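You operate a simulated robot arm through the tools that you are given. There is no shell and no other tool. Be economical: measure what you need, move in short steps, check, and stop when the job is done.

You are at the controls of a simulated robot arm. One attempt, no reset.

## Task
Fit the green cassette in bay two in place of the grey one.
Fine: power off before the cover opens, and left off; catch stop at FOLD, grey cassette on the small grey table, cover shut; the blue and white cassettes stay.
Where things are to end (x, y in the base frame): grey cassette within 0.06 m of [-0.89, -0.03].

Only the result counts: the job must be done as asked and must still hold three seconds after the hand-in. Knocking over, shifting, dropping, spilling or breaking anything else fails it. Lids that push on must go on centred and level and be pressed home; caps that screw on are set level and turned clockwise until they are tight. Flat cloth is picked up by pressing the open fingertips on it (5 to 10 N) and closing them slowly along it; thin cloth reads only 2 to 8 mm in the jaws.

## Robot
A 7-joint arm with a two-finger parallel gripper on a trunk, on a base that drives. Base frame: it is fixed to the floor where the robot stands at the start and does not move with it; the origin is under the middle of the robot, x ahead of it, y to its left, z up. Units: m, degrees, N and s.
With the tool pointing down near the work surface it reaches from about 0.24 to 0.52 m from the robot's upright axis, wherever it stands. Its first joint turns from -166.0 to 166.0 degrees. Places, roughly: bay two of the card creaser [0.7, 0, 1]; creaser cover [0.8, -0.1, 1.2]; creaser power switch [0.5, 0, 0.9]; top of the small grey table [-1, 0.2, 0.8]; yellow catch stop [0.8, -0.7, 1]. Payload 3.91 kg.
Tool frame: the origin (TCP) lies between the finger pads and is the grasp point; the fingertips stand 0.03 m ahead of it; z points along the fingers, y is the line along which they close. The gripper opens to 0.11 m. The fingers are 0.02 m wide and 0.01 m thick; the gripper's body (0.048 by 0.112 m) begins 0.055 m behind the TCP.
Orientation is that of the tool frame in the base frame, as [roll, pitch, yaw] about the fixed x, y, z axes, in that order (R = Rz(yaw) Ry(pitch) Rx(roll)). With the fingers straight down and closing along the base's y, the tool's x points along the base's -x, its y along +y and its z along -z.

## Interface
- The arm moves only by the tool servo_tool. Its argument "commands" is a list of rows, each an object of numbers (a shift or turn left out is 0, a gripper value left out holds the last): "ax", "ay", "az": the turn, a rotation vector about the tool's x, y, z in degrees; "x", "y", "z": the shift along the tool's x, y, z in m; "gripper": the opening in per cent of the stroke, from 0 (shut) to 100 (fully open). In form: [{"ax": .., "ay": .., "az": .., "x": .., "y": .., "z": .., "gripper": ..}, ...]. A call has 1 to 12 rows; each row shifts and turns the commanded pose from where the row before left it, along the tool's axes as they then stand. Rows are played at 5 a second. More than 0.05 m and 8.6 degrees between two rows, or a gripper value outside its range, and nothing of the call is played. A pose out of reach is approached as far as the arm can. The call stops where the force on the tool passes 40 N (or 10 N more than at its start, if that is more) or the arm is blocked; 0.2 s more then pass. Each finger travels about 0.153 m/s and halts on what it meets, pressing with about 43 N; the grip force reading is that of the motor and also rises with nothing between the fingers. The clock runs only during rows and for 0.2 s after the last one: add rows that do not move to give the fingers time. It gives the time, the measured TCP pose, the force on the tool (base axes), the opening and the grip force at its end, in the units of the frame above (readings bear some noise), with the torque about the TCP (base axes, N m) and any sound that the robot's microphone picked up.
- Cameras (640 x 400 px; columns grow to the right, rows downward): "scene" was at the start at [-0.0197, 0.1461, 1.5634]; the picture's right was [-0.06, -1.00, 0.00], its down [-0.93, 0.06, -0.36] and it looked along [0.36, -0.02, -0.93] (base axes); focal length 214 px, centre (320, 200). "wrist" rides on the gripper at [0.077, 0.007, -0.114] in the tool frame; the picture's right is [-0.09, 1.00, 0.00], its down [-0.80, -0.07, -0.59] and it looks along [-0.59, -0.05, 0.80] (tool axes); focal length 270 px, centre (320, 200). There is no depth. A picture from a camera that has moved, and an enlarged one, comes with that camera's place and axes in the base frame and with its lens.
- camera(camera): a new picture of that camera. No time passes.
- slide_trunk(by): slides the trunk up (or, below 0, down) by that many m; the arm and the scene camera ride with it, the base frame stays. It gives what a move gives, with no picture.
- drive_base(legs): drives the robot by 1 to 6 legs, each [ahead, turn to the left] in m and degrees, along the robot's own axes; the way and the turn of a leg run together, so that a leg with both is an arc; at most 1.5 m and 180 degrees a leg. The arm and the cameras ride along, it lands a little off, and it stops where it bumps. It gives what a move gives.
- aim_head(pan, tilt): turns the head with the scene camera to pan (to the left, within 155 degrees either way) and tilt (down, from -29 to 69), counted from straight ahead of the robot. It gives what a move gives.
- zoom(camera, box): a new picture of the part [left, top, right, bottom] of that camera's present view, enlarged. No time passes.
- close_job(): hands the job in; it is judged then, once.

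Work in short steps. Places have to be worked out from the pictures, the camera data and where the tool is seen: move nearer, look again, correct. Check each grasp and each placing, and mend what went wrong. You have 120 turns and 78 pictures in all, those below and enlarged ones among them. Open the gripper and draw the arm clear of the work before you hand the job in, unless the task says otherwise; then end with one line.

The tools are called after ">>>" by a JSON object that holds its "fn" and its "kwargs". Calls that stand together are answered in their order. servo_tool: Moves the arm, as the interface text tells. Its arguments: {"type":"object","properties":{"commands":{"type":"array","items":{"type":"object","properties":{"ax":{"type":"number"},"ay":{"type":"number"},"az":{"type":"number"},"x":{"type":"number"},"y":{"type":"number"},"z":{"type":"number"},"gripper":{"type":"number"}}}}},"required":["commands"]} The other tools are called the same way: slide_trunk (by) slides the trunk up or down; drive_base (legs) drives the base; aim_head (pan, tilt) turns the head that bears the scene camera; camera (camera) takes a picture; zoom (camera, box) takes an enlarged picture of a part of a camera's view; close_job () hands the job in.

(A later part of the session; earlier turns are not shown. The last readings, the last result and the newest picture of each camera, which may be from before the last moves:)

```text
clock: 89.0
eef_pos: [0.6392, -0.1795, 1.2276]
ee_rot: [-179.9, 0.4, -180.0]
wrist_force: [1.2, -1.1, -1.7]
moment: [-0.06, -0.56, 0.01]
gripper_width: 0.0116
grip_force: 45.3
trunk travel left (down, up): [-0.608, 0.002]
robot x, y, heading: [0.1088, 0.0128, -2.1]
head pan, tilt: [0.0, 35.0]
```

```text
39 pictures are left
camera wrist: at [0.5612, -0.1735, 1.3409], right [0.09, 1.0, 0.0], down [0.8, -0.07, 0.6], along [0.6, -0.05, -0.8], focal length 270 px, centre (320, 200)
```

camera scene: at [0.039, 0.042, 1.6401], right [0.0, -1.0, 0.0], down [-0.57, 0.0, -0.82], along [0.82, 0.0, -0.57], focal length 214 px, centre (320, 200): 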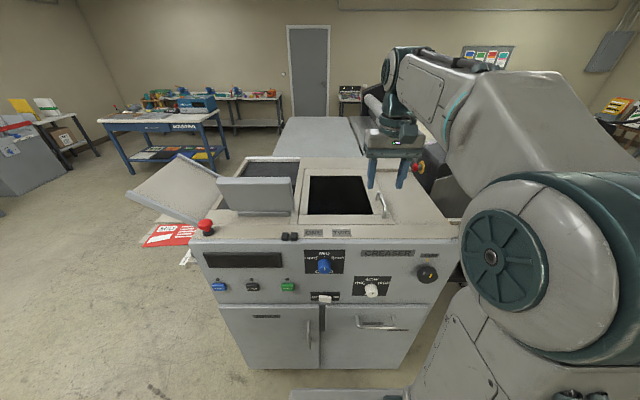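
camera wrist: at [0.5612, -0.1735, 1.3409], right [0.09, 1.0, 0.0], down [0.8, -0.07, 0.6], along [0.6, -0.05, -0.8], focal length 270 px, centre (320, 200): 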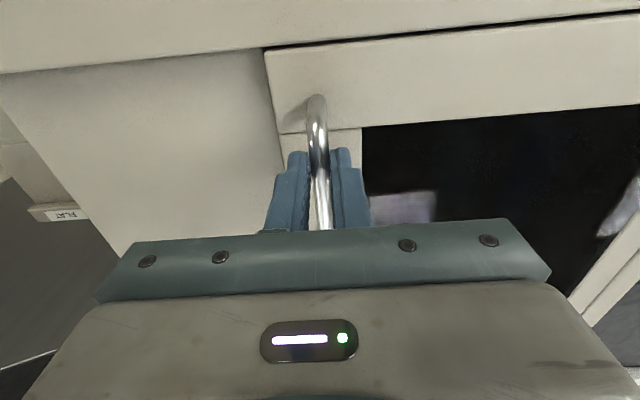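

The handle is held (11.6 mm bar). I lift along the arc about the hinge to roughly 20° and check forces.

>>> {"fn": "servo_tool", "kwargs": {"commands": [{"y": 0.005, "z": -0.0255}, {"y": 0.008, "z": -0.025}, {"y": 0.0097, "z": -0.0242}, {"y": 0.0119, "z": -0.023}, {}]}}

>>> {"fn": "camera", "kwargs": {"camera": "scene"}}

```text
clock: 90.2
eef_pos: [0.6383, -0.1445, 1.3275]
ee_rot: [-179.9, 0.3, -179.9]
wrist_force: [-0.8, -0.3, 0.2]
moment: [0.0, -0.03, 0.0]
gripper_width: 0.0
grip_force: 37.0
trunk travel left (down, up): [-0.608, 0.002]
robot x, y, heading: [0.1101, 0.007, -1.8]
head pan, tilt: [0.0, 35.0]
```

```text
38 pictures are left
camera scene: at [0.128, 0.1577, 1.6401], right [-0.04, -1.0, 0.0], down [-0.57, 0.02, -0.82], along [0.82, -0.03, -0.57], focal length 214 px, centre (320, 200)
```

scene: 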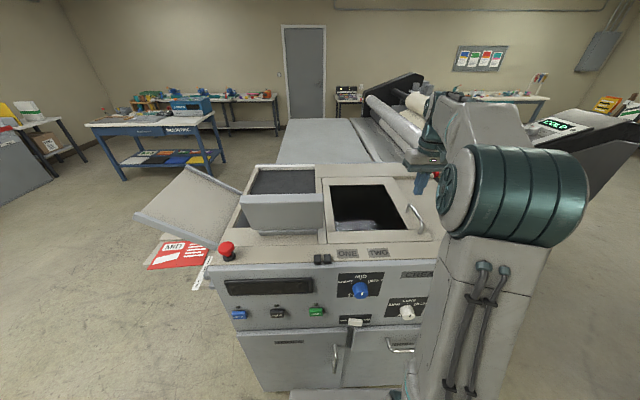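

The fingers slipped off; the lid is still shut. I'll grasp deeper on the bar, and lift more slowly watching the force.

>>> {"fn": "servo_tool", "kwargs": {"commands": [{"y": -0.017, "gripper": 50, "z": 0.01}, {"y": -0.017}, {"z": 0.04}, {"z": 0.04}, {"z": 0.015}, {"z": 0.006}, {"z": 0.004}, {"z": 0.003}, {"z": 0.003}]}}

>>> {"fn": "zoom", "kwargs": {"camera": "wrist", "box": [220, 60, 460, 240]}}

```text
clock: 92.2
eef_pos: [0.6402, -0.1793, 1.2043]
ee_rot: [-179.9, 0.3, -180.0]
wrist_force: [-0.5, -0.8, 0.4]
moment: [-0.01, -0.01, 0.01]
gripper_width: 0.055
grip_force: 0.0
trunk travel left (down, up): [-0.608, 0.002]
robot x, y, heading: [0.1084, 0.0089, -2.0]
head pan, tilt: [0.0, 35.0]
```

```text
2.22 times, centred on (340, 150) of wrist
camera zoom: at [0.5626, -0.1727, 1.3162], right [0.09, 1.0, 0.0], down [0.8, -0.07, 0.6], along [0.6, -0.05, -0.8], focal length 601 px, centre (276, 311)
```

zoom: 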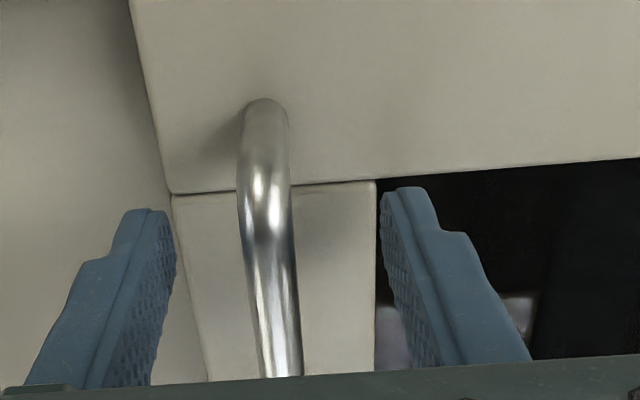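

Deeper now (TCP z 1.204, no contact). I close and lift only a little.

>>> {"fn": "servo_tool", "kwargs": {"commands": [{"gripper": 0}, {}, {}, {"z": -0.01}, {"y": 0.001, "z": -0.01}, {"y": 0.002, "z": -0.01}, {"y": 0.003, "z": -0.01}, {}]}}

>>> {"fn": "camera", "kwargs": {"camera": "wrist"}}

```text
clock: 93.3
eef_pos: [0.6399, -0.1805, 1.2044]
ee_rot: [179.9, -0.6, -180.0]
wrist_force: [7.7, -4.0, -14.8]
moment: [-0.18, -0.53, 0.07]
gripper_width: 0.0117
grip_force: 44.6
trunk travel left (down, up): [-0.608, 0.002]
robot x, y, heading: [0.1137, 0.0094, -2.3]
head pan, tilt: [0.0, 35.0]
stopped in row 5: the force on the tool passed its limit (the readings are from after the stop); the commanded pose is now the measured one
```

```text
36 pictures are left
camera wrist: at [0.5646, -0.174, 1.3183], right [0.09, 1.0, 0.0], down [0.81, -0.07, 0.58], along [0.58, -0.05, -0.81], focal length 270 px, centre (320, 200)
```

wrist: 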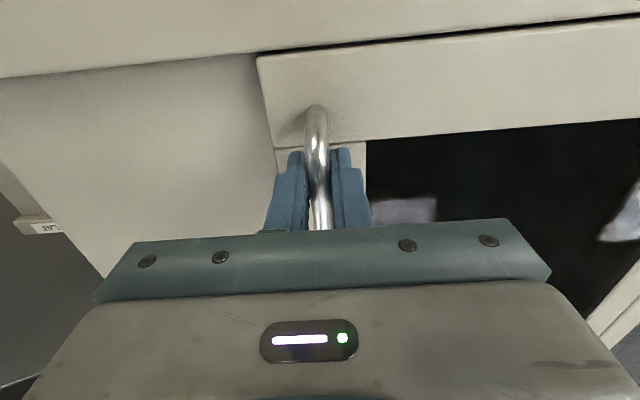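

The lid resists a 40 N straight lift, so it may slide instead. Holding the handle, I probe gently along y.

>>> {"fn": "servo_tool", "kwargs": {"commands": [{"y": 0.004}, {"y": 0.004}, {"y": 0.004}, {}]}}

>>> {"fn": "servo_tool", "kwargs": {"commands": [{"y": -0.008}, {"y": -0.008}, {"y": -0.008}, {}]}}

>>> {"fn": "servo_tool", "kwargs": {"commands": [{"y": 0.006, "x": -0.006}, {"x": -0.006}, {"x": -0.004}, {}]}}

>>> {"fn": "servo_tool", "kwargs": {"commands": [{"x": 0.008}, {"x": 0.008}, {"x": 0.008}, {}]}}

```text
clock: 94.0
eef_pos: [0.6397, -0.1804, 1.2033]
ee_rot: [-179.6, -0.4, 179.4]
wrist_force: [12.1, -19.0, -12.8]
moment: [-0.2, -0.84, 0.9]
gripper_width: 0.0119
grip_force: 44.6
trunk travel left (down, up): [-0.608, 0.002]
robot x, y, heading: [0.11, 0.0074, -2.7]
head pan, tilt: [0.0, 35.0]
stopped in row 3: the force on the tool passed its limit (the readings are from after the stop); the commanded pose is now the measured one
```

```text
clock: 95.0
eef_pos: [0.6414, -0.1989, 1.2035]
ee_rot: [-179.8, -0.7, 179.6]
wrist_force: [13.0, 0.0, -26.9]
moment: [0.02, -0.07, 0.84]
gripper_width: 0.0115
grip_force: 45.4
trunk travel left (down, up): [-0.608, 0.002]
robot x, y, heading: [0.1155, 0.0084, -2.2]
head pan, tilt: [0.0, 35.0]
```

```text
clock: 95.8
eef_pos: [0.6419, -0.1958, 1.2061]
ee_rot: [-179.7, -1.2, 179.4]
wrist_force: [-11.2, -0.5, 0.0]
moment: [-0.11, 0.3, 0.66]
gripper_width: 0.0116
grip_force: 45.3
trunk travel left (down, up): [-0.608, 0.002]
robot x, y, heading: [0.1085, 0.0129, -2.7]
head pan, tilt: [0.0, 35.0]
stopped in row 3: the force on the tool passed its limit (the readings are from after the stop); the commanded pose is now the measured one
```

```text
clock: 96.4
eef_pos: [0.6417, -0.1926, 1.2066]
ee_rot: [-179.7, 0.1, 180.0]
wrist_force: [16.6, 0.5, -9.7]
moment: [0.02, -1.36, 0.16]
gripper_width: 0.0115
grip_force: 45.2
trunk travel left (down, up): [-0.608, 0.002]
robot x, y, heading: [0.1119, 0.0091, -2.4]
head pan, tilt: [0.0, 35.0]
stopped in row 3: the force on the tool passed its limit (the readings are from after the stop); the commanded pose is now the measured one
```

It moved freely towards -y: the cover slides to the right. I keep pulling that way.

>>> {"fn": "servo_tool", "kwargs": {"commands": [{"y": -0.015}, {"y": -0.02}, {"y": -0.02}, {"y": -0.02}, {"y": -0.02}, {"y": -0.02}, {"y": -0.02}, {"y": -0.02}, {"y": -0.02}, {"y": -0.02}, {"y": -0.02}, {}]}}

>>> {"fn": "camera", "kwargs": {"camera": "scene"}}

```text
clock: 99.0
eef_pos: [0.6404, -0.4005, 1.2065]
ee_rot: [180.0, -0.3, -179.8]
wrist_force: [12.3, 33.3, -16.0]
moment: [0.27, 0.65, -0.14]
gripper_width: 0.0115
grip_force: 44.9
trunk travel left (down, up): [-0.608, 0.002]
robot x, y, heading: [0.1104, 0.0088, -2.4]
head pan, tilt: [0.0, 35.0]
```

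```text
35 pictures are left
camera scene: at [0.1319, 0.1633, 1.6394], right [-0.03, -1.0, 0.0], down [-0.58, 0.02, -0.82], along [0.82, -0.03, -0.58], focal length 214 px, centre (320, 200)
```

scene: 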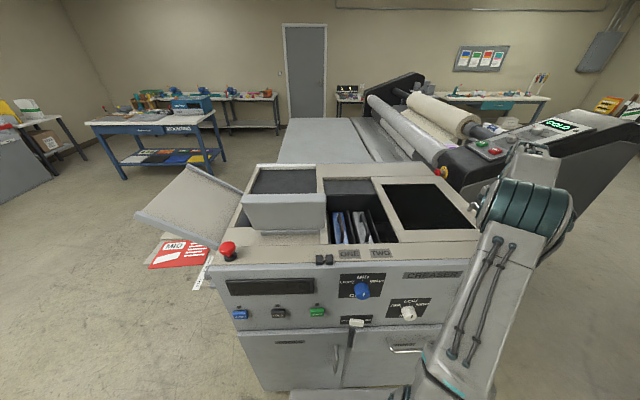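

The cover is open to its stop, and the cassettes are visible. I release the handle, raise and go above the bays.

>>> {"fn": "servo_tool", "kwargs": {"commands": [{"gripper": 60}, {}, {"z": -0.04}, {"z": -0.04}, {"z": -0.04}, {"z": -0.03}, {"y": 0.04}, {"y": 0.04, "x": 0.03}, {"y": 0.04, "x": 0.03}, {"y": 0.04, "x": 0.03}, {"y": 0.04, "x": 0.03}, {}]}}

>>> {"fn": "zoom", "kwargs": {"camera": "scene", "box": [280, 155, 440, 275]}}

>>> {"fn": "camera", "kwargs": {"camera": "wrist"}}

```text
clock: 101.6
eef_pos: [0.5152, -0.2048, 1.345]
ee_rot: [-179.7, -0.2, 179.8]
wrist_force: [0.1, 0.4, -1.0]
moment: [0.02, 0.0, 0.02]
gripper_width: 0.066
grip_force: 0.0
out of reach, approached as far as the arm can: row 6
trunk travel left (down, up): [-0.608, 0.002]
robot x, y, heading: [0.112, 0.0053, -2.5]
head pan, tilt: [0.0, 35.0]
```

```text
3.33 times, centred on (360, 215) of scene
camera zoom: at [0.13, 0.1568, 1.6401], right [-0.04, -1.0, 0.0], down [-0.57, 0.03, -0.82], along [0.82, -0.04, -0.57], focal length 715 px, centre (187, 150)
```

zoom: 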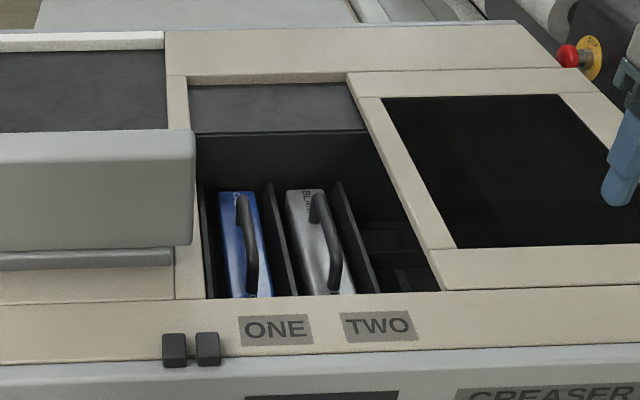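

```text
33 pictures are left
camera wrist: at [0.4388, -0.1972, 1.4601], right [0.09, 1.0, -0.01], down [0.8, -0.07, 0.59], along [0.59, -0.06, -0.81], focal length 270 px, centre (320, 200)
```

wrist: 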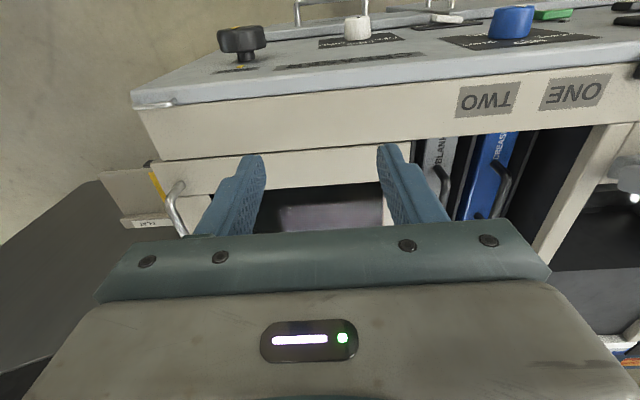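

Bay one holds blue, bay two the grey "BLANK" cassette with a handle along x. I move above bay two for a close look.

>>> {"fn": "servo_tool", "kwargs": {"commands": [{"y": 0.045, "x": -0.01}, {"y": 0.045, "x": -0.02}, {"y": 0.045, "x": -0.02}, {"y": 0.045, "x": -0.02}, {}]}}

>>> {"fn": "camera", "kwargs": {"camera": "wrist"}}

```text
clock: 102.8
eef_pos: [0.5895, -0.0246, 1.3474]
ee_rot: [-179.7, 0.0, 179.7]
wrist_force: [-0.1, 0.3, 0.0]
moment: [-0.01, -0.01, -0.02]
gripper_width: 0.066
grip_force: 0.1
trunk travel left (down, up): [-0.608, 0.002]
robot x, y, heading: [0.1099, 0.0068, -2.6]
head pan, tilt: [0.0, 35.0]
```

```text
32 pictures are left
camera wrist: at [0.5126, -0.0167, 1.463], right [0.09, 1.0, -0.01], down [0.8, -0.07, 0.59], along [0.59, -0.06, -0.8], focal length 270 px, centre (320, 200)
```

wrist: 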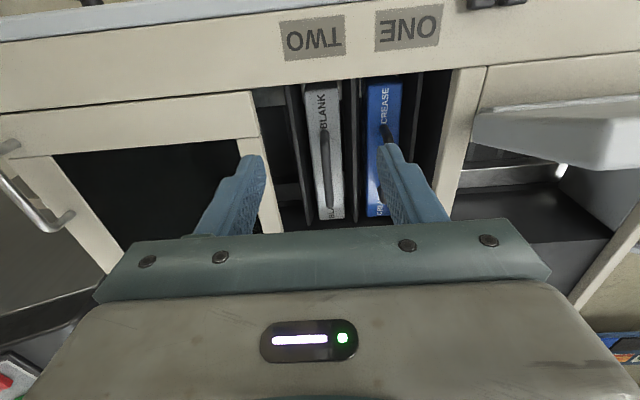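

Handle centre is at about (0.722, -0.029), top z≈1.098. I move over it with a narrower opening and check before descending.

>>> {"fn": "servo_tool", "kwargs": {"commands": [{"x": -0.045, "y": -0.002, "gripper": 34}, {"x": -0.045, "y": -0.002}, {"x": -0.043, "z": 0.02}, {"z": 0.04}, {"z": 0.04}, {"z": 0.04}, {}]}}

>>> {"fn": "camera", "kwargs": {"camera": "wrist"}}

```text
clock: 104.4
eef_pos: [0.7212, -0.0312, 1.2077]
ee_rot: [-179.6, -0.1, 179.8]
wrist_force: [-0.4, -0.5, -0.2]
moment: [0.05, -0.02, 0.03]
gripper_width: 0.0373
grip_force: 0.2
trunk travel left (down, up): [-0.608, 0.002]
robot x, y, heading: [0.1117, 0.0084, -2.4]
head pan, tilt: [0.0, 35.0]
```

```text
31 pictures are left
camera wrist: at [0.6448, -0.0237, 1.3226], right [0.09, 1.0, -0.01], down [0.8, -0.07, 0.59], along [0.59, -0.06, -0.81], focal length 270 px, centre (320, 200)
```

wrist: 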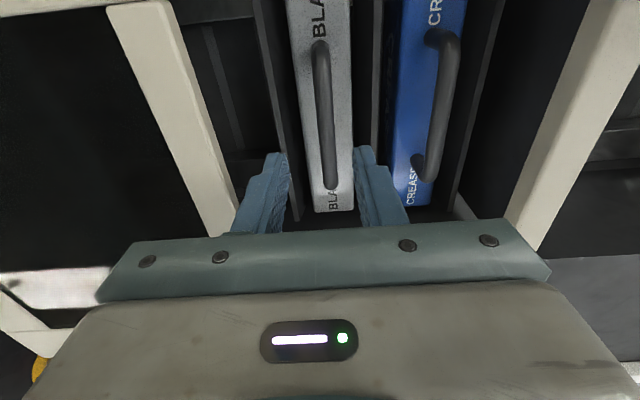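

Aligned over the handle's middle. Descending to z≈1.093 and closing.

>>> {"fn": "servo_tool", "kwargs": {"commands": [{"y": 0.0015, "z": 0.04}, {"z": 0.04}, {"z": 0.02}, {"z": 0.01}, {"z": 0.006}, {"gripper": 0}, {}, {}, {}]}}

>>> {"fn": "camera", "kwargs": {"camera": "wrist"}}

```text
clock: 105.7
eef_pos: [0.7218, -0.0274, 1.1006]
ee_rot: [-179.7, 0.8, 179.8]
wrist_force: [1.4, 2.3, 18.1]
moment: [-0.06, 1.51, -0.03]
gripper_width: 0.0133
grip_force: 42.8
trunk travel left (down, up): [-0.608, 0.002]
robot x, y, heading: [0.1133, 0.0088, -2.4]
head pan, tilt: [0.0, 35.0]
stopped in row 6: the force on the tool passed its limit (the readings are from after the stop); the commanded pose is now the measured one
```

```text
30 pictures are left
camera wrist: at [0.6429, -0.0218, 1.2131], right [0.09, 1.0, 0.0], down [0.79, -0.07, 0.61], along [0.6, -0.06, -0.79], focal length 270 px, centre (320, 200)
```

wrist: 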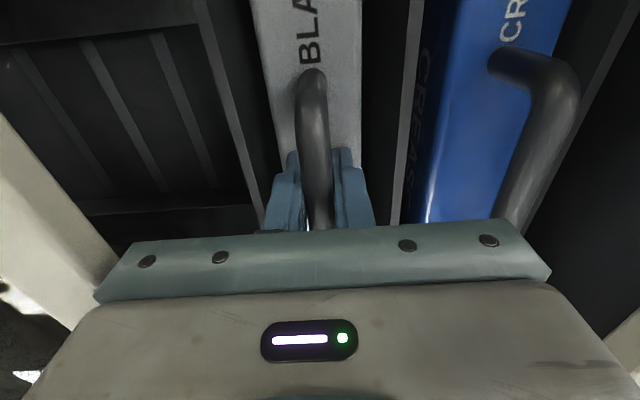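

Gripped on the handle (13.3 mm; fingertips resting on the cassette top at TCP z 1.10, which I note for the insertion). Lift straight up.

>>> {"fn": "servo_tool", "kwargs": {"commands": [{"z": -0.008}, {"z": -0.015}, {"z": -0.025}, {"z": -0.03}, {"z": -0.03}, {"z": -0.03}, {"z": -0.03}, {"z": -0.03}, {"z": -0.03}, {}]}}

>>> {"fn": "camera", "kwargs": {"camera": "scene"}}

```text
clock: 107.9
eef_pos: [0.7203, -0.0271, 1.3272]
ee_rot: [-179.7, 0.6, 179.8]
wrist_force: [-0.4, 0.2, -4.8]
moment: [-0.01, 0.08, 0.02]
gripper_width: 0.0131
grip_force: 43.1
trunk travel left (down, up): [-0.608, 0.002]
robot x, y, heading: [0.1128, 0.0099, -2.6]
head pan, tilt: [0.0, 35.0]
```

```text
29 pictures are left
camera scene: at [0.1298, 0.1575, 1.6401], right [-0.04, -1.0, 0.0], down [-0.57, 0.02, -0.82], along [0.82, -0.04, -0.57], focal length 214 px, centre (320, 200)
```

scene: 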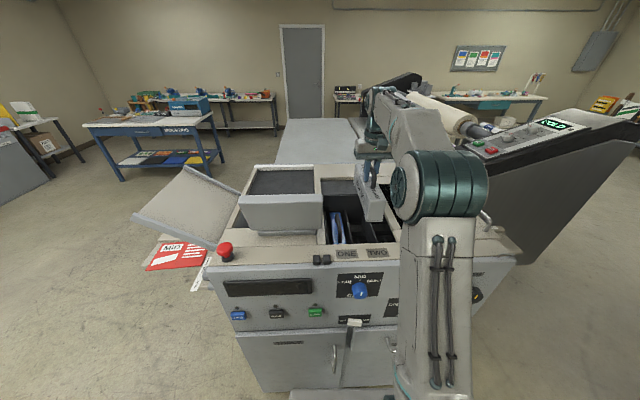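

Grey cassette is out (≈4.8 N). I retract the arm, back away and turn to face the grey table behind.

>>> {"fn": "servo_tool", "kwargs": {"commands": [{"z": -0.025}, {"z": -0.015}, {}]}}

>>> {"fn": "drive_base", "kwargs": {"legs": [[-0.33, 0]]}}

>>> {"fn": "servo_tool", "kwargs": {"commands": [{"x": 0.04}, {"x": 0.04}, {"x": 0.04}, {"x": 0.04}, {"x": 0.03}, {}]}}

>>> {"fn": "drive_base", "kwargs": {"legs": [[0, -178]]}}

>>> {"fn": "aim_head", "kwargs": {"pan": 0, "tilt": 45}}

>>> {"fn": "camera", "kwargs": {"camera": "scene"}}

```text
clock: 108.7
eef_pos: [0.7211, -0.0266, 1.3639]
ee_rot: [-179.8, 0.5, 179.8]
wrist_force: [0.1, -0.6, -5.7]
moment: [0.0, 0.04, 0.01]
gripper_width: 0.013
grip_force: 43.1
trunk travel left (down, up): [-0.608, 0.002]
robot x, y, heading: [0.1124, 0.0075, -2.7]
head pan, tilt: [0.0, 35.0]
```

```text
clock: 110.8
eef_pos: [0.3997, -0.0118, 1.3663]
ee_rot: [-179.7, 0.6, 180.0]
wrist_force: [0.1, 0.7, -4.3]
moment: [0.0, 0.05, 0.07]
gripper_width: 0.0133
grip_force: 43.0
trunk travel left (down, up): [-0.608, 0.002]
robot x, y, heading: [-0.2126, 0.0223, -2.1]
head pan, tilt: [0.0, 35.0]
```

```text
clock: 112.2
eef_pos: [0.2103, -0.0102, 1.3612]
ee_rot: [-179.8, 0.6, -179.9]
wrist_force: [-0.7, 0.1, -4.8]
moment: [0.04, 0.04, -0.02]
gripper_width: 0.0132
grip_force: 43.1
trunk travel left (down, up): [-0.608, 0.002]
robot x, y, heading: [-0.2107, 0.0191, -2.0]
head pan, tilt: [0.0, 35.0]
```

```text
clock: 120.0
eef_pos: [-0.6296, 0.0561, 1.361]
ee_rot: [-179.6, 0.6, -0.2]
wrist_force: [-1.0, 0.3, 0.4]
moment: [0.03, -0.01, -0.01]
gripper_width: 0.0001
grip_force: 37.7
trunk travel left (down, up): [-0.608, 0.002]
robot x, y, heading: [-0.2087, 0.0198, 177.7]
head pan, tilt: [0.0, 35.0]
```

```text
clock: 120.7
eef_pos: [-0.6302, 0.0561, 1.3619]
ee_rot: [-179.7, 0.6, -0.2]
wrist_force: [-0.5, 0.6, 0.1]
moment: [-0.01, -0.01, -0.03]
gripper_width: 0.0002
grip_force: 37.6
trunk travel left (down, up): [-0.608, 0.002]
robot x, y, heading: [-0.2083, 0.0223, 177.4]
head pan, tilt: [0.0, 45.0]
```

```text
28 pictures are left
camera scene: at [-0.2199, -0.1286, 1.6253], right [0.04, 1.0, 0.0], down [0.71, -0.03, -0.71], along [-0.71, 0.03, -0.71], focal length 214 px, centre (320, 200)
```

scene: 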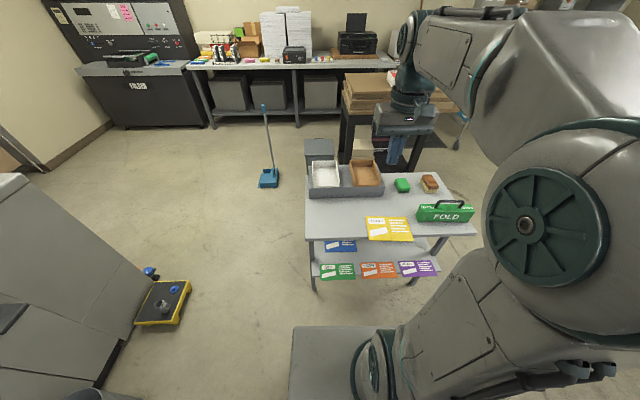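

The gripper is empty: the grey cassette was lost during the turn. I must find it; looking around the floor.

>>> {"fn": "aim_head", "kwargs": {"pan": 90, "tilt": 55}}

>>> {"fn": "camera", "kwargs": {"camera": "scene"}}

>>> {"fn": "aim_head", "kwargs": {"pan": 150, "tilt": 55}}

>>> {"fn": "camera", "kwargs": {"camera": "scene"}}

```text
clock: 122.3
eef_pos: [-0.63, 0.0559, 1.3622]
ee_rot: [-179.8, 0.5, -0.1]
wrist_force: [0.5, 0.2, 0.1]
moment: [0.03, -0.03, 0.0]
gripper_width: 0.0
grip_force: 37.4
trunk travel left (down, up): [-0.608, 0.002]
robot x, y, heading: [-0.2099, 0.0198, 177.5]
head pan, tilt: [90.0, 55.0]
```

```text
27 pictures are left
camera scene: at [-0.1417, -0.2041, 1.6118], right [-1.0, 0.04, 0.0], down [0.04, 0.82, -0.57], along [-0.02, -0.57, -0.82], focal length 214 px, centre (320, 200)
```

scene: 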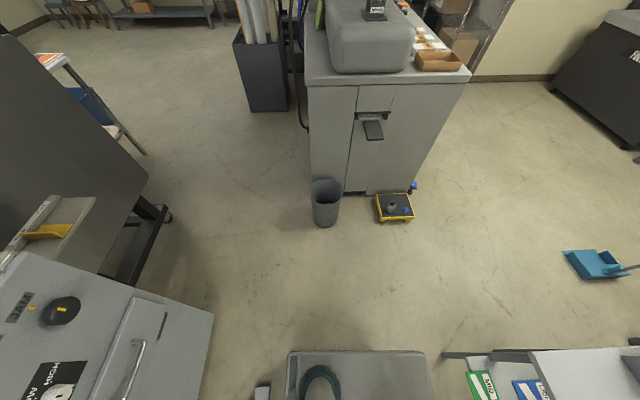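

```text
clock: 123.6
eef_pos: [-0.63, 0.0553, 1.3622]
ee_rot: [-179.7, 0.6, -0.2]
wrist_force: [-0.3, -0.3, 0.1]
moment: [-0.04, 0.01, 0.01]
gripper_width: 0.0001
grip_force: 38.1
trunk travel left (down, up): [-0.608, 0.002]
robot x, y, heading: [-0.2073, 0.0199, 177.6]
head pan, tilt: [150.0, 55.0]
```

```text
26 pictures are left
camera scene: at [-0.0778, -0.1708, 1.6118], right [-0.54, -0.84, 0.0], down [-0.69, 0.44, -0.57], along [0.48, -0.31, -0.82], focal length 214 px, centre (320, 200)
```

scene: 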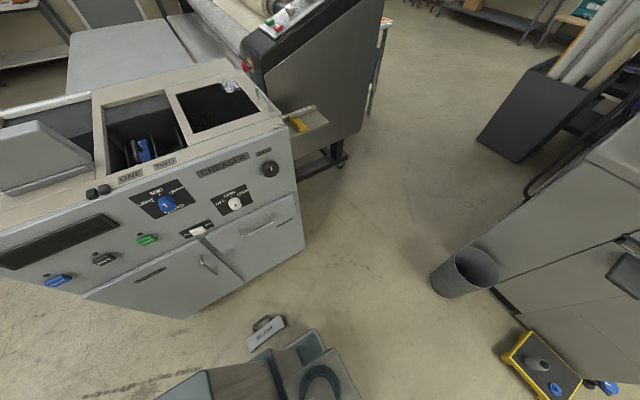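

The grey cassette fell and stands on the floor near (0.18, 0.05), close to the robot's side now behind it. Zooming to see its pose.

>>> {"fn": "zoom", "kwargs": {"camera": "scene", "box": [220, 290, 340, 365]}}

```text
5.33 times, centred on (280, 328) of scene
camera zoom: at [-0.0778, -0.1708, 1.6118], right [-0.54, -0.84, 0.0], down [-0.69, 0.44, -0.57], along [0.48, -0.31, -0.82], focal length 1144 px, centre (533, -480)
```

zoom: 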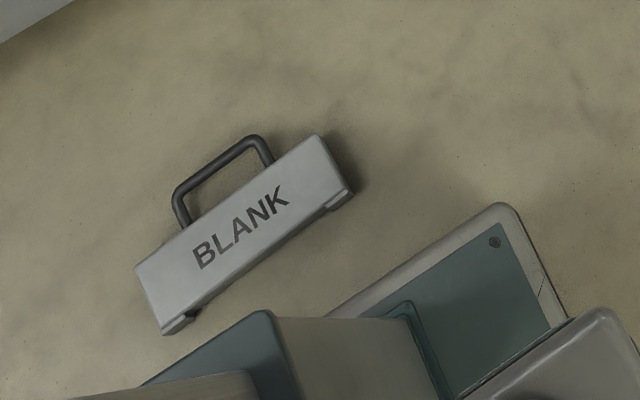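

It lies flat on the floor, long side along y, centre ≈(0.173, 0.062), handle bar at x≈0.265. Best access is with the robot facing +y and the arm to its right. I turn the base and swing the arm round to that side.

>>> {"fn": "drive_base", "kwargs": {"legs": [[0, -87.5]]}}

>>> {"fn": "servo_tool", "kwargs": {"commands": [{"x": 0.03}, {"x": 0.03}, {"y": -0.046, "az": 7.5}, {"y": -0.046, "az": 7.5}, {"y": -0.046, "az": 7.5}, {"y": -0.046, "az": 7.5}, {"y": -0.046, "az": 7.5}, {"y": -0.046, "az": 7.5}, {}]}}

>>> {"fn": "servo_tool", "kwargs": {"commands": [{"y": -0.046, "az": 7.5}, {"y": -0.046, "az": 7.5}, {"y": -0.046, "az": 7.5}, {"y": -0.046, "az": 7.5}, {"y": -0.046, "az": 7.5}, {"y": -0.046, "az": 7.5}, {"gripper": 100}, {}]}}

>>> {"fn": "slide_trunk", "kwargs": {"by": -0.6}}

>>> {"fn": "camera", "kwargs": {"camera": "wrist"}}

```text
clock: 127.8
eef_pos: [-0.1931, 0.4436, 1.3623]
ee_rot: [-179.7, 0.6, -87.8]
wrist_force: [0.0, 0.4, -0.9]
moment: [0.01, 0.03, 0.02]
gripper_width: 0.0
grip_force: 37.8
trunk travel left (down, up): [-0.608, 0.002]
robot x, y, heading: [-0.2084, 0.0228, 89.7]
head pan, tilt: [150.0, 55.0]
```

```text
clock: 129.8
eef_pos: [0.0665, 0.3087, 1.364]
ee_rot: [179.8, 0.6, -133.1]
wrist_force: [-0.1, 0.3, 0.0]
moment: [0.01, 0.0, 0.01]
gripper_width: 0.0002
grip_force: 37.8
trunk travel left (down, up): [-0.608, 0.002]
robot x, y, heading: [-0.2107, 0.0239, 89.8]
head pan, tilt: [150.0, 55.0]
```

```text
clock: 131.6
eef_pos: [0.196, 0.0676, 1.3582]
ee_rot: [179.5, 0.1, -177.9]
wrist_force: [-0.1, 0.3, -1.4]
moment: [-0.01, 0.01, -0.04]
gripper_width: 0.1101
grip_force: 0.1
trunk travel left (down, up): [-0.608, 0.002]
robot x, y, heading: [-0.2104, 0.0236, 89.8]
head pan, tilt: [150.0, 55.0]
```

```text
refused: -0.6 is not a number from -0.4 to 0.4
```

```text
24 pictures are left
camera wrist: at [0.1183, 0.0699, 1.4725], right [0.05, 1.0, 0.01], down [0.8, -0.05, 0.6], along [0.6, -0.02, -0.8], focal length 270 px, centre (320, 200)
```

wrist: 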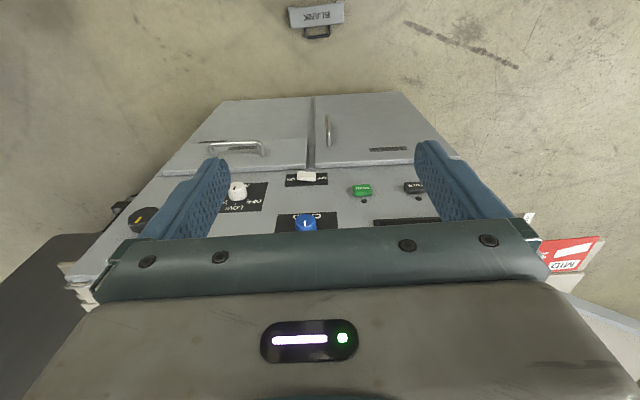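

Cassette confirmed at (0.18, 0.07). Lowering the trunk and then the tool.

>>> {"fn": "slide_trunk", "kwargs": {"by": -0.4}}

>>> {"fn": "slide_trunk", "kwargs": {"by": -0.2}}

>>> {"fn": "servo_tool", "kwargs": {"commands": [{"z": 0.045}, {"z": 0.045}, {"z": 0.045}, {"z": 0.045}, {"z": 0.045}, {"z": 0.045}, {"z": 0.045}, {"z": 0.045}, {"z": 0.045}, {}]}}

>>> {"fn": "camera", "kwargs": {"camera": "wrist"}}

```text
clock: 135.4
eef_pos: [0.1974, 0.0681, 0.958]
ee_rot: [179.4, 0.2, -177.8]
wrist_force: [0.4, 0.0, -0.4]
moment: [0.01, 0.01, 0.08]
gripper_width: 0.1101
grip_force: 0.1
trunk travel left (down, up): [-0.208, 0.402]
robot x, y, heading: [-0.2113, 0.0224, 89.9]
head pan, tilt: [150.0, 55.0]
```

```text
clock: 137.6
eef_pos: [0.1964, 0.0671, 0.759]
ee_rot: [179.4, 0.3, -177.8]
wrist_force: [0.5, -0.2, 0.0]
moment: [0.01, 0.01, 0.02]
gripper_width: 0.1101
grip_force: 0.1
trunk travel left (down, up): [-0.008, 0.602]
robot x, y, heading: [-0.2078, 0.022, 89.8]
head pan, tilt: [150.0, 55.0]
```

```text
clock: 139.8
eef_pos: [0.1959, 0.0766, 0.3524]
ee_rot: [179.4, 0.3, -177.8]
wrist_force: [-0.9, -0.4, -0.4]
moment: [0.03, 0.02, -0.03]
gripper_width: 0.11
grip_force: 0.1
trunk travel left (down, up): [-0.008, 0.602]
robot x, y, heading: [-0.2081, 0.0209, 89.9]
head pan, tilt: [150.0, 55.0]
```

```text
23 pictures are left
camera wrist: at [0.1177, 0.0784, 0.4669], right [0.05, 1.0, 0.01], down [0.8, -0.05, 0.6], along [0.6, -0.02, -0.8], focal length 270 px, centre (320, 200)
```

wrist: 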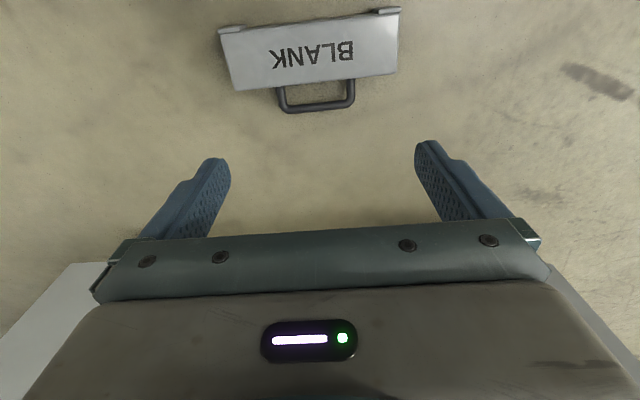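

Close view: bar centre (0.26, 0.07), body centre (0.179, 0.067), long axis about 93° yaw. I turn the tool 90° so the fingers close across the bar, and move above it.

>>> {"fn": "servo_tool", "kwargs": {"commands": [{"x": -0.032, "az": 8.1}, {"az": 8.1}, {"az": 8.1}, {"az": 8.1}, {"az": 8.1}, {"az": 8.1}, {"az": 8.1}, {"az": 8.1}, {"az": 8.1}, {"az": 8.1}, {"az": 8.0, "gripper": 50}, {}]}}

>>> {"fn": "servo_tool", "kwargs": {"commands": [{"y": -0.015, "z": 0.03}, {"y": -0.015, "z": 0.04}, {"z": 0.04}, {"z": 0.04}, {"z": 0.04}, {}]}}

>>> {"fn": "camera", "kwargs": {"camera": "wrist"}}

```text
clock: 142.3
eef_pos: [0.2297, 0.0745, 0.3557]
ee_rot: [179.8, -0.6, 93.0]
wrist_force: [0.2, 0.1, 0.7]
moment: [-0.01, 0.05, -0.03]
gripper_width: 0.055
grip_force: 0.2
trunk travel left (down, up): [-0.008, 0.602]
robot x, y, heading: [-0.2117, 0.0245, 89.9]
head pan, tilt: [150.0, 55.0]
```

```text
clock: 143.8
eef_pos: [0.2031, 0.0742, 0.1653]
ee_rot: [179.7, -0.5, 93.2]
wrist_force: [0.0, 0.7, -0.5]
moment: [-0.01, -0.01, -0.01]
gripper_width: 0.0548
grip_force: 0.1
trunk travel left (down, up): [-0.008, 0.602]
robot x, y, heading: [-0.2073, 0.023, 90.0]
head pan, tilt: [150.0, 55.0]
```

```text
22 pictures are left
camera wrist: at [0.2052, 0.1492, 0.2794], right [1.0, -0.03, 0.0], down [-0.03, -0.81, 0.59], along [-0.02, -0.58, -0.81], focal length 270 px, centre (320, 200)
```

wrist: 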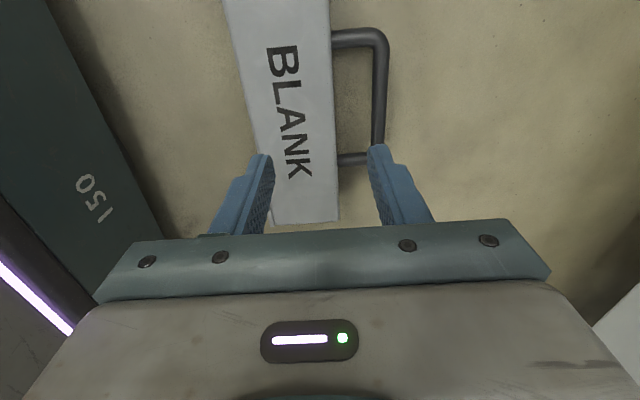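

Bar is at x≈0.259, y 0.025–0.128. I shift over it with a narrower opening and descend to the floor level of the bar.

>>> {"fn": "servo_tool", "kwargs": {"commands": [{"y": 0.028, "gripper": 32}, {"y": 0.028}, {"z": 0.04}, {"z": 0.04}, {"z": 0.02}, {"z": 0.015}, {"z": 0.01}, {"z": 0.004}, {}]}}

>>> {"fn": "camera", "kwargs": {"camera": "wrist"}}

```text
clock: 145.8
eef_pos: [0.257, 0.0776, 0.0354]
ee_rot: [179.6, -0.6, 93.3]
wrist_force: [-0.7, 0.3, -1.0]
moment: [0.05, 0.01, 0.0]
gripper_width: 0.0352
grip_force: 0.0
trunk travel left (down, up): [-0.008, 0.602]
robot x, y, heading: [-0.209, 0.0199, 89.9]
head pan, tilt: [150.0, 55.0]
```

```text
21 pictures are left
camera wrist: at [0.2585, 0.1534, 0.15], right [1.0, -0.03, 0.0], down [-0.03, -0.81, 0.59], along [-0.02, -0.58, -0.81], focal length 270 px, centre (320, 200)
```

wrist: 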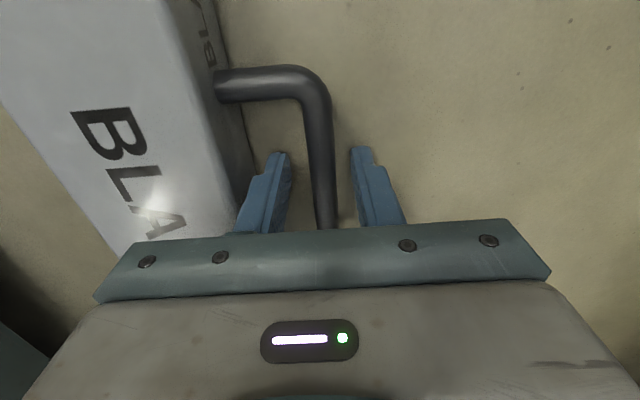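

Bar is between the fingers. I close and tip the cassette upright along an arc about its lower edge.

>>> {"fn": "servo_tool", "kwargs": {"commands": [{"gripper": 0}, {}, {}, {"y": -0.009, "z": -0.033}, {"y": -0.0174, "z": -0.0297}, {"y": -0.0245, "z": -0.0242}, {"y": -0.03, "z": -0.0171}, {"y": -0.0334, "z": -0.0088}, {"y": -0.02, "z": -0.001}, {}]}}

>>> {"fn": "camera", "kwargs": {"camera": "wrist"}}

```text
clock: 147.9
eef_pos: [0.1235, 0.0718, 0.1475]
ee_rot: [179.7, -0.6, 93.3]
wrist_force: [-1.0, 0.4, -3.9]
moment: [0.01, -0.2, 0.03]
gripper_width: 0.0133
grip_force: 42.5
trunk travel left (down, up): [-0.008, 0.602]
robot x, y, heading: [-0.2116, 0.023, 89.9]
head pan, tilt: [150.0, 55.0]
```

```text
20 pictures are left
camera wrist: at [0.1246, 0.146, 0.2622], right [1.0, -0.03, 0.0], down [-0.03, -0.81, 0.59], along [-0.02, -0.58, -0.81], focal length 270 px, centre (320, 200)
```

wrist: 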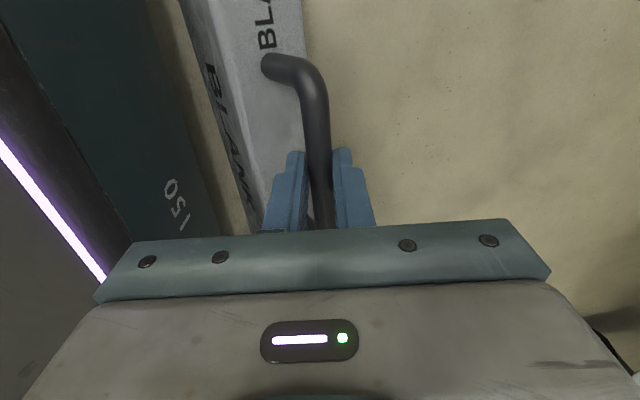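

Nearly upright but close to the robot's side. I lift slightly, carry it 8 cm away, set it down and push the handle the last bit to vertical.

>>> {"fn": "servo_tool", "kwargs": {"commands": [{"z": -0.02}, {"y": 0.04}, {"y": 0.04}, {"z": 0.012}, {"z": 0.008}, {"z": 0.004}, {"y": -0.01, "z": 0.001}, {"y": -0.01, "z": 0.001}, {"y": -0.01}, {"y": -0.006}, {}]}}

>>> {"fn": "camera", "kwargs": {"camera": "wrist"}}

```text
clock: 150.3
eef_pos: [0.1673, 0.0722, 0.141]
ee_rot: [179.7, -0.6, 93.2]
wrist_force: [-1.0, 0.7, -4.3]
moment: [0.03, -0.14, 0.02]
gripper_width: 0.0132
grip_force: 42.8
trunk travel left (down, up): [-0.008, 0.602]
robot x, y, heading: [-0.2132, 0.0233, 89.8]
head pan, tilt: [150.0, 55.0]
```

```text
19 pictures are left
camera wrist: at [0.1691, 0.1472, 0.2569], right [1.0, -0.03, 0.0], down [-0.03, -0.81, 0.59], along [-0.02, -0.58, -0.81], focal length 270 px, centre (320, 200)
```

wrist: 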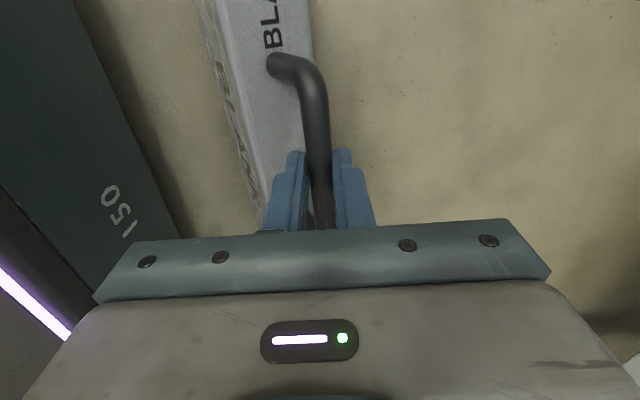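

Tilt is reduced to about 12°; push on 2 cm more, then open and view.

>>> {"fn": "servo_tool", "kwargs": {"commands": [{"y": -0.008}, {"y": -0.008}, {"y": -0.006, "z": 0.002}, {}, {"gripper": 34}, {}, {}]}}

>>> {"fn": "camera", "kwargs": {"camera": "wrist"}}

```text
clock: 151.9
eef_pos: [0.1451, 0.0721, 0.1395]
ee_rot: [179.7, -0.6, 93.2]
wrist_force: [-0.6, 0.2, 1.0]
moment: [0.02, 0.01, 0.0]
gripper_width: 0.0376
grip_force: 0.1
trunk travel left (down, up): [-0.008, 0.602]
robot x, y, heading: [-0.2115, 0.0239, 90.0]
head pan, tilt: [150.0, 55.0]
```

```text
18 pictures are left
camera wrist: at [0.1464, 0.1468, 0.2546], right [1.0, -0.03, 0.0], down [-0.03, -0.81, 0.59], along [-0.02, -0.59, -0.81], focal length 270 px, centre (320, 200)
```

wrist: 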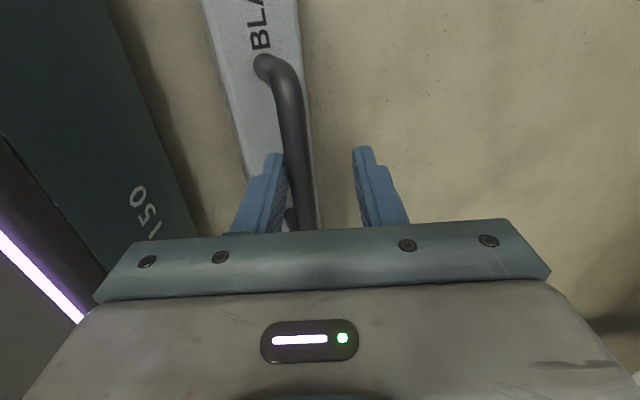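

It stands upright, bar at x≈0.131. I now take a firm grip on the body: open wide, centre, descend with the handle between the fingers, close.

>>> {"fn": "servo_tool", "kwargs": {"commands": [{"gripper": 75}, {"y": -0.007}, {"y": -0.007}, {"z": 0.02}, {"z": 0.02}, {"z": 0.009}, {"gripper": 0}, {}, {}, {}]}}

>>> {"fn": "camera", "kwargs": {"camera": "wrist"}}

```text
clock: 153.1
eef_pos: [0.1286, 0.0731, 0.1127]
ee_rot: [180.0, -0.8, 93.2]
wrist_force: [-5.1, -1.3, 22.0]
moment: [-0.15, 0.91, -0.01]
gripper_width: 0.0848
grip_force: 2.7
trunk travel left (down, up): [-0.008, 0.602]
robot x, y, heading: [-0.2074, 0.0187, 89.8]
head pan, tilt: [150.0, 55.0]
stopped in row 5: the force on the tool passed its limit (the readings are from after the stop); the commanded pose is now the measured one
```

```text
17 pictures are left
camera wrist: at [0.1314, 0.1477, 0.2276], right [1.0, -0.03, 0.0], down [-0.03, -0.81, 0.58], along [-0.02, -0.58, -0.81], focal length 270 px, centre (320, 200)
```

wrist: 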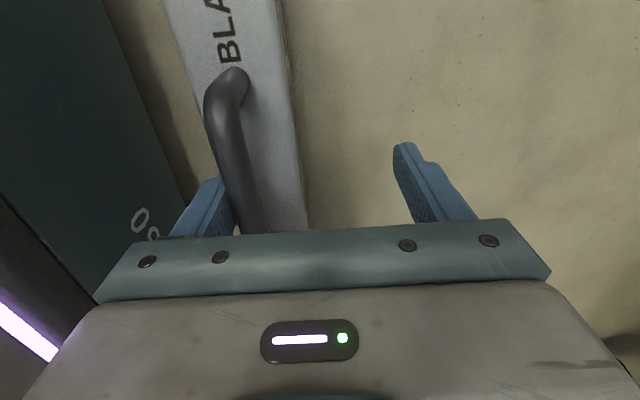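

The opening finger shoved the cassette to x≈0.092. I rise, recentre and go down again.

>>> {"fn": "servo_tool", "kwargs": {"commands": [{"z": -0.035}, {"z": -0.03, "gripper": 62}, {"y": -0.018}, {"y": -0.018}, {}]}}

>>> {"fn": "camera", "kwargs": {"camera": "wrist"}}

```text
clock: 154.3
eef_pos: [0.0946, 0.071, 0.1742]
ee_rot: [179.9, -0.7, 93.3]
wrist_force: [-0.5, 0.2, 0.0]
moment: [-0.01, 0.04, 0.0]
gripper_width: 0.0683
grip_force: 0.1
trunk travel left (down, up): [-0.008, 0.602]
robot x, y, heading: [-0.2123, 0.0201, 89.8]
head pan, tilt: [150.0, 55.0]
```

```text
16 pictures are left
camera wrist: at [0.0966, 0.1462, 0.2905], right [1.0, -0.03, 0.0], down [-0.03, -0.81, 0.58], along [-0.02, -0.58, -0.81], focal length 270 px, centre (320, 200)
```

wrist: 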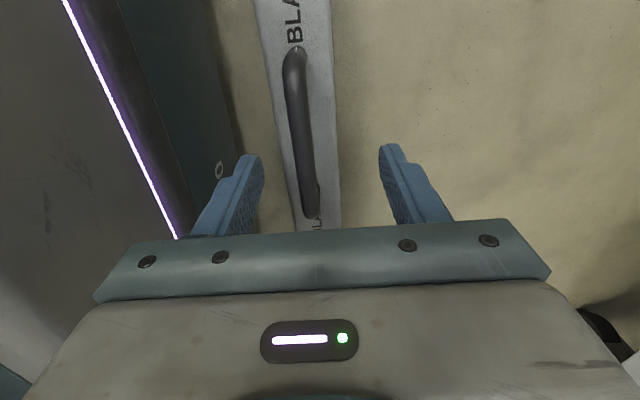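

Upright and nearly centred (≈9 mm off). Correct, descend and close on the body.

>>> {"fn": "servo_tool", "kwargs": {"commands": [{"y": -0.009}, {"z": 0.035}, {"z": 0.03}, {"z": 0.012}, {"z": 0.007}, {"gripper": 0}, {}, {}, {}]}}

```text
clock: 156.3
eef_pos: [0.0853, 0.0704, 0.0919]
ee_rot: [179.9, -0.8, 93.2]
wrist_force: [-0.8, 0.4, 0.1]
moment: [0.01, 0.0, 0.03]
gripper_width: 0.0498
grip_force: 43.3
trunk travel left (down, up): [-0.008, 0.602]
robot x, y, heading: [-0.2084, 0.0223, 89.8]
head pan, tilt: [150.0, 55.0]
```

Body is gripped firmly (50 mm). Lift a little and check the load, then raise the trunk.

>>> {"fn": "servo_tool", "kwargs": {"commands": [{"z": -0.03}, {"z": -0.03}, {"z": -0.04}, {"z": -0.04}, {"z": -0.04}, {"z": -0.04}, {"z": -0.04}, {}]}}

>>> {"fn": "slide_trunk", "kwargs": {"by": 0.4}}

>>> {"fn": "slide_trunk", "kwargs": {"by": 0.2}}

```text
clock: 158.1
eef_pos: [0.0838, 0.0663, 0.351]
ee_rot: [180.0, -0.7, 93.0]
wrist_force: [0.1, 0.5, -4.2]
moment: [0.02, 0.02, -0.01]
gripper_width: 0.0496
grip_force: 43.3
trunk travel left (down, up): [-0.008, 0.602]
robot x, y, heading: [-0.2124, 0.0237, 89.8]
head pan, tilt: [150.0, 55.0]
```

```text
clock: 161.9
eef_pos: [0.0836, 0.0667, 0.7508]
ee_rot: [179.9, -0.6, 93.1]
wrist_force: [-0.1, 1.0, -4.8]
moment: [0.0, 0.01, -0.03]
gripper_width: 0.0496
grip_force: 43.4
trunk travel left (down, up): [-0.408, 0.202]
robot x, y, heading: [-0.2097, 0.0219, 89.9]
head pan, tilt: [150.0, 55.0]
```

```text
clock: 164.1
eef_pos: [0.0827, 0.0654, 0.9502]
ee_rot: [179.9, -0.7, 93.2]
wrist_force: [0.3, 0.9, -4.4]
moment: [0.01, 0.0, 0.0]
gripper_width: 0.0497
grip_force: 43.1
trunk travel left (down, up): [-0.608, 0.002]
robot x, y, heading: [-0.2128, 0.0247, 90.0]
head pan, tilt: [150.0, 55.0]
```

Held steadily. I raise another 15 cm, then drive round so that my right side faces the table.

>>> {"fn": "servo_tool", "kwargs": {"commands": [{"z": -0.04}, {"z": -0.04}, {"z": -0.04}, {"z": -0.04}, {}]}}

>>> {"fn": "drive_base", "kwargs": {"legs": [[0, 90], [0.1, 0], [0, 90]]}}

>>> {"fn": "aim_head", "kwargs": {"pan": -70, "tilt": 50}}

>>> {"fn": "camera", "kwargs": {"camera": "scene"}}

```text
clock: 165.3
eef_pos: [0.0857, 0.0671, 1.1112]
ee_rot: [180.0, -0.8, 93.2]
wrist_force: [-0.6, -0.1, -4.5]
moment: [0.03, -0.01, -0.01]
gripper_width: 0.0495
grip_force: 43.1
trunk travel left (down, up): [-0.608, 0.002]
robot x, y, heading: [-0.2062, 0.0237, 90.0]
head pan, tilt: [150.0, 55.0]
```

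```text
clock: 174.1
eef_pos: [-0.605, -0.0225, 1.1115]
ee_rot: [179.8, -0.6, -87.4]
wrist_force: [-0.2, -0.5, -4.4]
moment: [-0.02, -0.02, 0.03]
gripper_width: 0.0494
grip_force: 42.8
trunk travel left (down, up): [-0.608, 0.002]
robot x, y, heading: [-0.306, 0.0164, -90.7]
head pan, tilt: [150.0, 55.0]
```

```text
clock: 177.2
eef_pos: [-0.6045, -0.0232, 1.1107]
ee_rot: [179.9, -0.7, -87.4]
wrist_force: [0.1, 0.1, -4.5]
moment: [-0.04, -0.01, 0.03]
gripper_width: 0.0499
grip_force: 42.6
trunk travel left (down, up): [-0.608, 0.002]
robot x, y, heading: [-0.3111, 0.0217, -90.7]
head pan, tilt: [-70.0, 50.0]
```

```text
15 pictures are left
camera scene: at [-0.2304, 0.0673, 1.6184], right [-0.33, 0.94, 0.0], down [0.72, 0.25, -0.64], along [-0.61, -0.21, -0.77], focal length 214 px, centre (320, 200)
```

scene: 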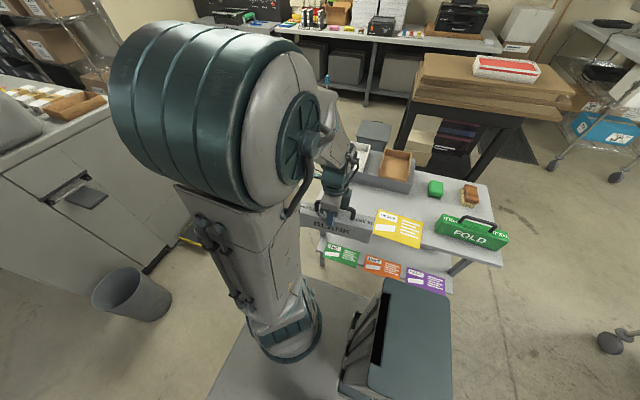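

Holding well. I extend over the target spot at (-0.885, -0.03) and look down before lowering.

>>> {"fn": "servo_tool", "kwargs": {"commands": [{"y": 0.045}, {"y": 0.045}, {"y": 0.045}, {"y": 0.045}, {"y": 0.045}, {"y": 0.045}, {"y": 0.01}, {"z": 0.03}, {"z": 0.03}, {}]}}

>>> {"fn": "camera", "kwargs": {"camera": "wrist"}}

```text
clock: 179.4
eef_pos: [-0.8821, -0.0374, 1.0495]
ee_rot: [179.9, -0.7, -87.4]
wrist_force: [0.2, -0.1, -4.7]
moment: [-0.02, 0.0, -0.02]
gripper_width: 0.0497
grip_force: 43.2
trunk travel left (down, up): [-0.608, 0.002]
robot x, y, heading: [-0.309, 0.0171, -90.7]
head pan, tilt: [-70.0, 50.0]
```

```text
14 pictures are left
camera wrist: at [-0.8857, -0.1141, 1.1646], right [-1.0, 0.04, 0.0], down [0.03, 0.81, 0.58], along [0.02, 0.58, -0.81], focal length 270 px, centre (320, 200)
```

wrist: 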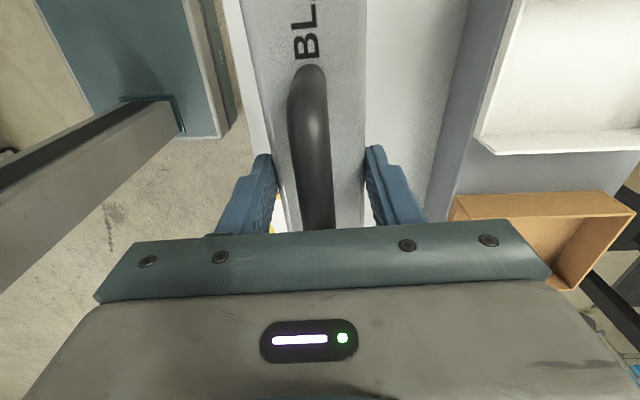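

The spot is clear (table edge x≈-0.79, tray at -1.06). Lowering gently to contact.

>>> {"fn": "servo_tool", "kwargs": {"commands": [{"z": 0.04}, {"z": 0.04}, {"z": 0.03}, {"z": 0.015}, {"z": 0.01}, {"z": 0.008}, {"z": 0.006}, {"z": 0.006}, {"z": 0.006}, {"z": 0.006}, {"z": 0.006}, {"z": 0.006}]}}

```text
clock: 181.2
eef_pos: [-0.8861, -0.0385, 0.9053]
ee_rot: [179.3, -0.6, -87.3]
wrist_force: [4.8, -0.3, 21.3]
moment: [0.1, -1.08, -0.16]
gripper_width: 0.05
grip_force: 42.9
trunk travel left (down, up): [-0.608, 0.002]
robot x, y, heading: [-0.3107, 0.0206, -90.5]
head pan, tilt: [-70.0, 50.0]
stopped in row 8: the force on the tool passed its limit (the readings are from after the stop); the commanded pose is now the measured one
```

Contact (table top ≈0.813). Release, rise and check.

>>> {"fn": "servo_tool", "kwargs": {"commands": [{"z": -0.002}, {"gripper": 70}, {}, {}, {"z": -0.04}, {"z": -0.04}, {"z": -0.04}, {"z": -0.04}, {}]}}

>>> {"fn": "camera", "kwargs": {"camera": "scene"}}

```text
clock: 183.2
eef_pos: [-0.8848, -0.0378, 1.0678]
ee_rot: [179.4, -0.8, -87.3]
wrist_force: [0.2, 0.4, 0.4]
moment: [0.04, 0.0, 0.01]
gripper_width: 0.077
grip_force: 0.1
trunk travel left (down, up): [-0.608, 0.002]
robot x, y, heading: [-0.3056, 0.0169, -90.8]
head pan, tilt: [-70.0, 50.0]
```

```text
13 pictures are left
camera scene: at [-0.2306, 0.0673, 1.6184], right [-0.33, 0.94, 0.0], down [0.72, 0.25, -0.64], along [-0.61, -0.21, -0.77], focal length 214 px, centre (320, 200)
```

scene: 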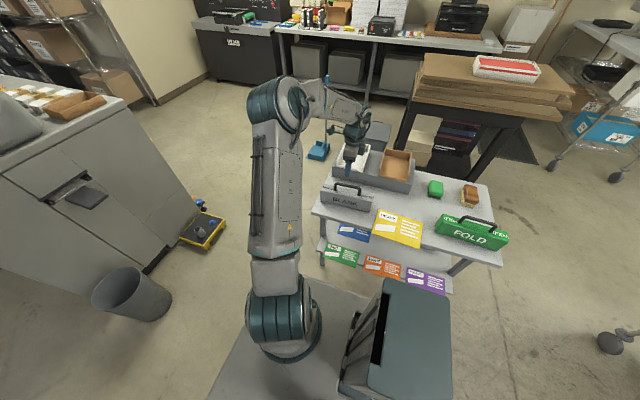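

Grey stands upright at the target. Now measuring the green one.

>>> {"fn": "zoom", "kwargs": {"camera": "scene", "box": [420, 195, 520, 265]}}

```text
5.71 times, centred on (470, 230) of scene
camera zoom: at [-0.2306, 0.0673, 1.6184], right [-0.33, 0.94, 0.0], down [0.72, 0.25, -0.64], along [-0.61, -0.21, -0.77], focal length 1226 px, centre (-537, 29)
```

zoom: 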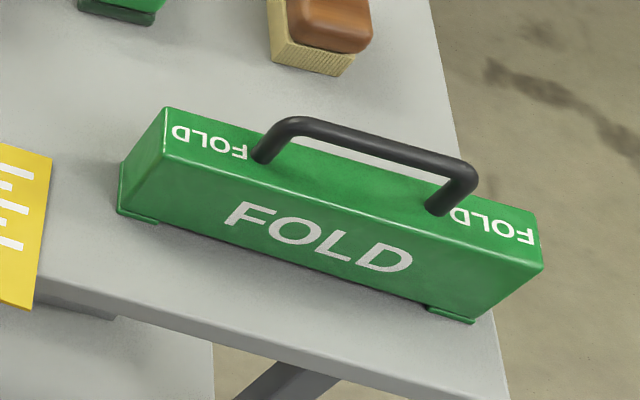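

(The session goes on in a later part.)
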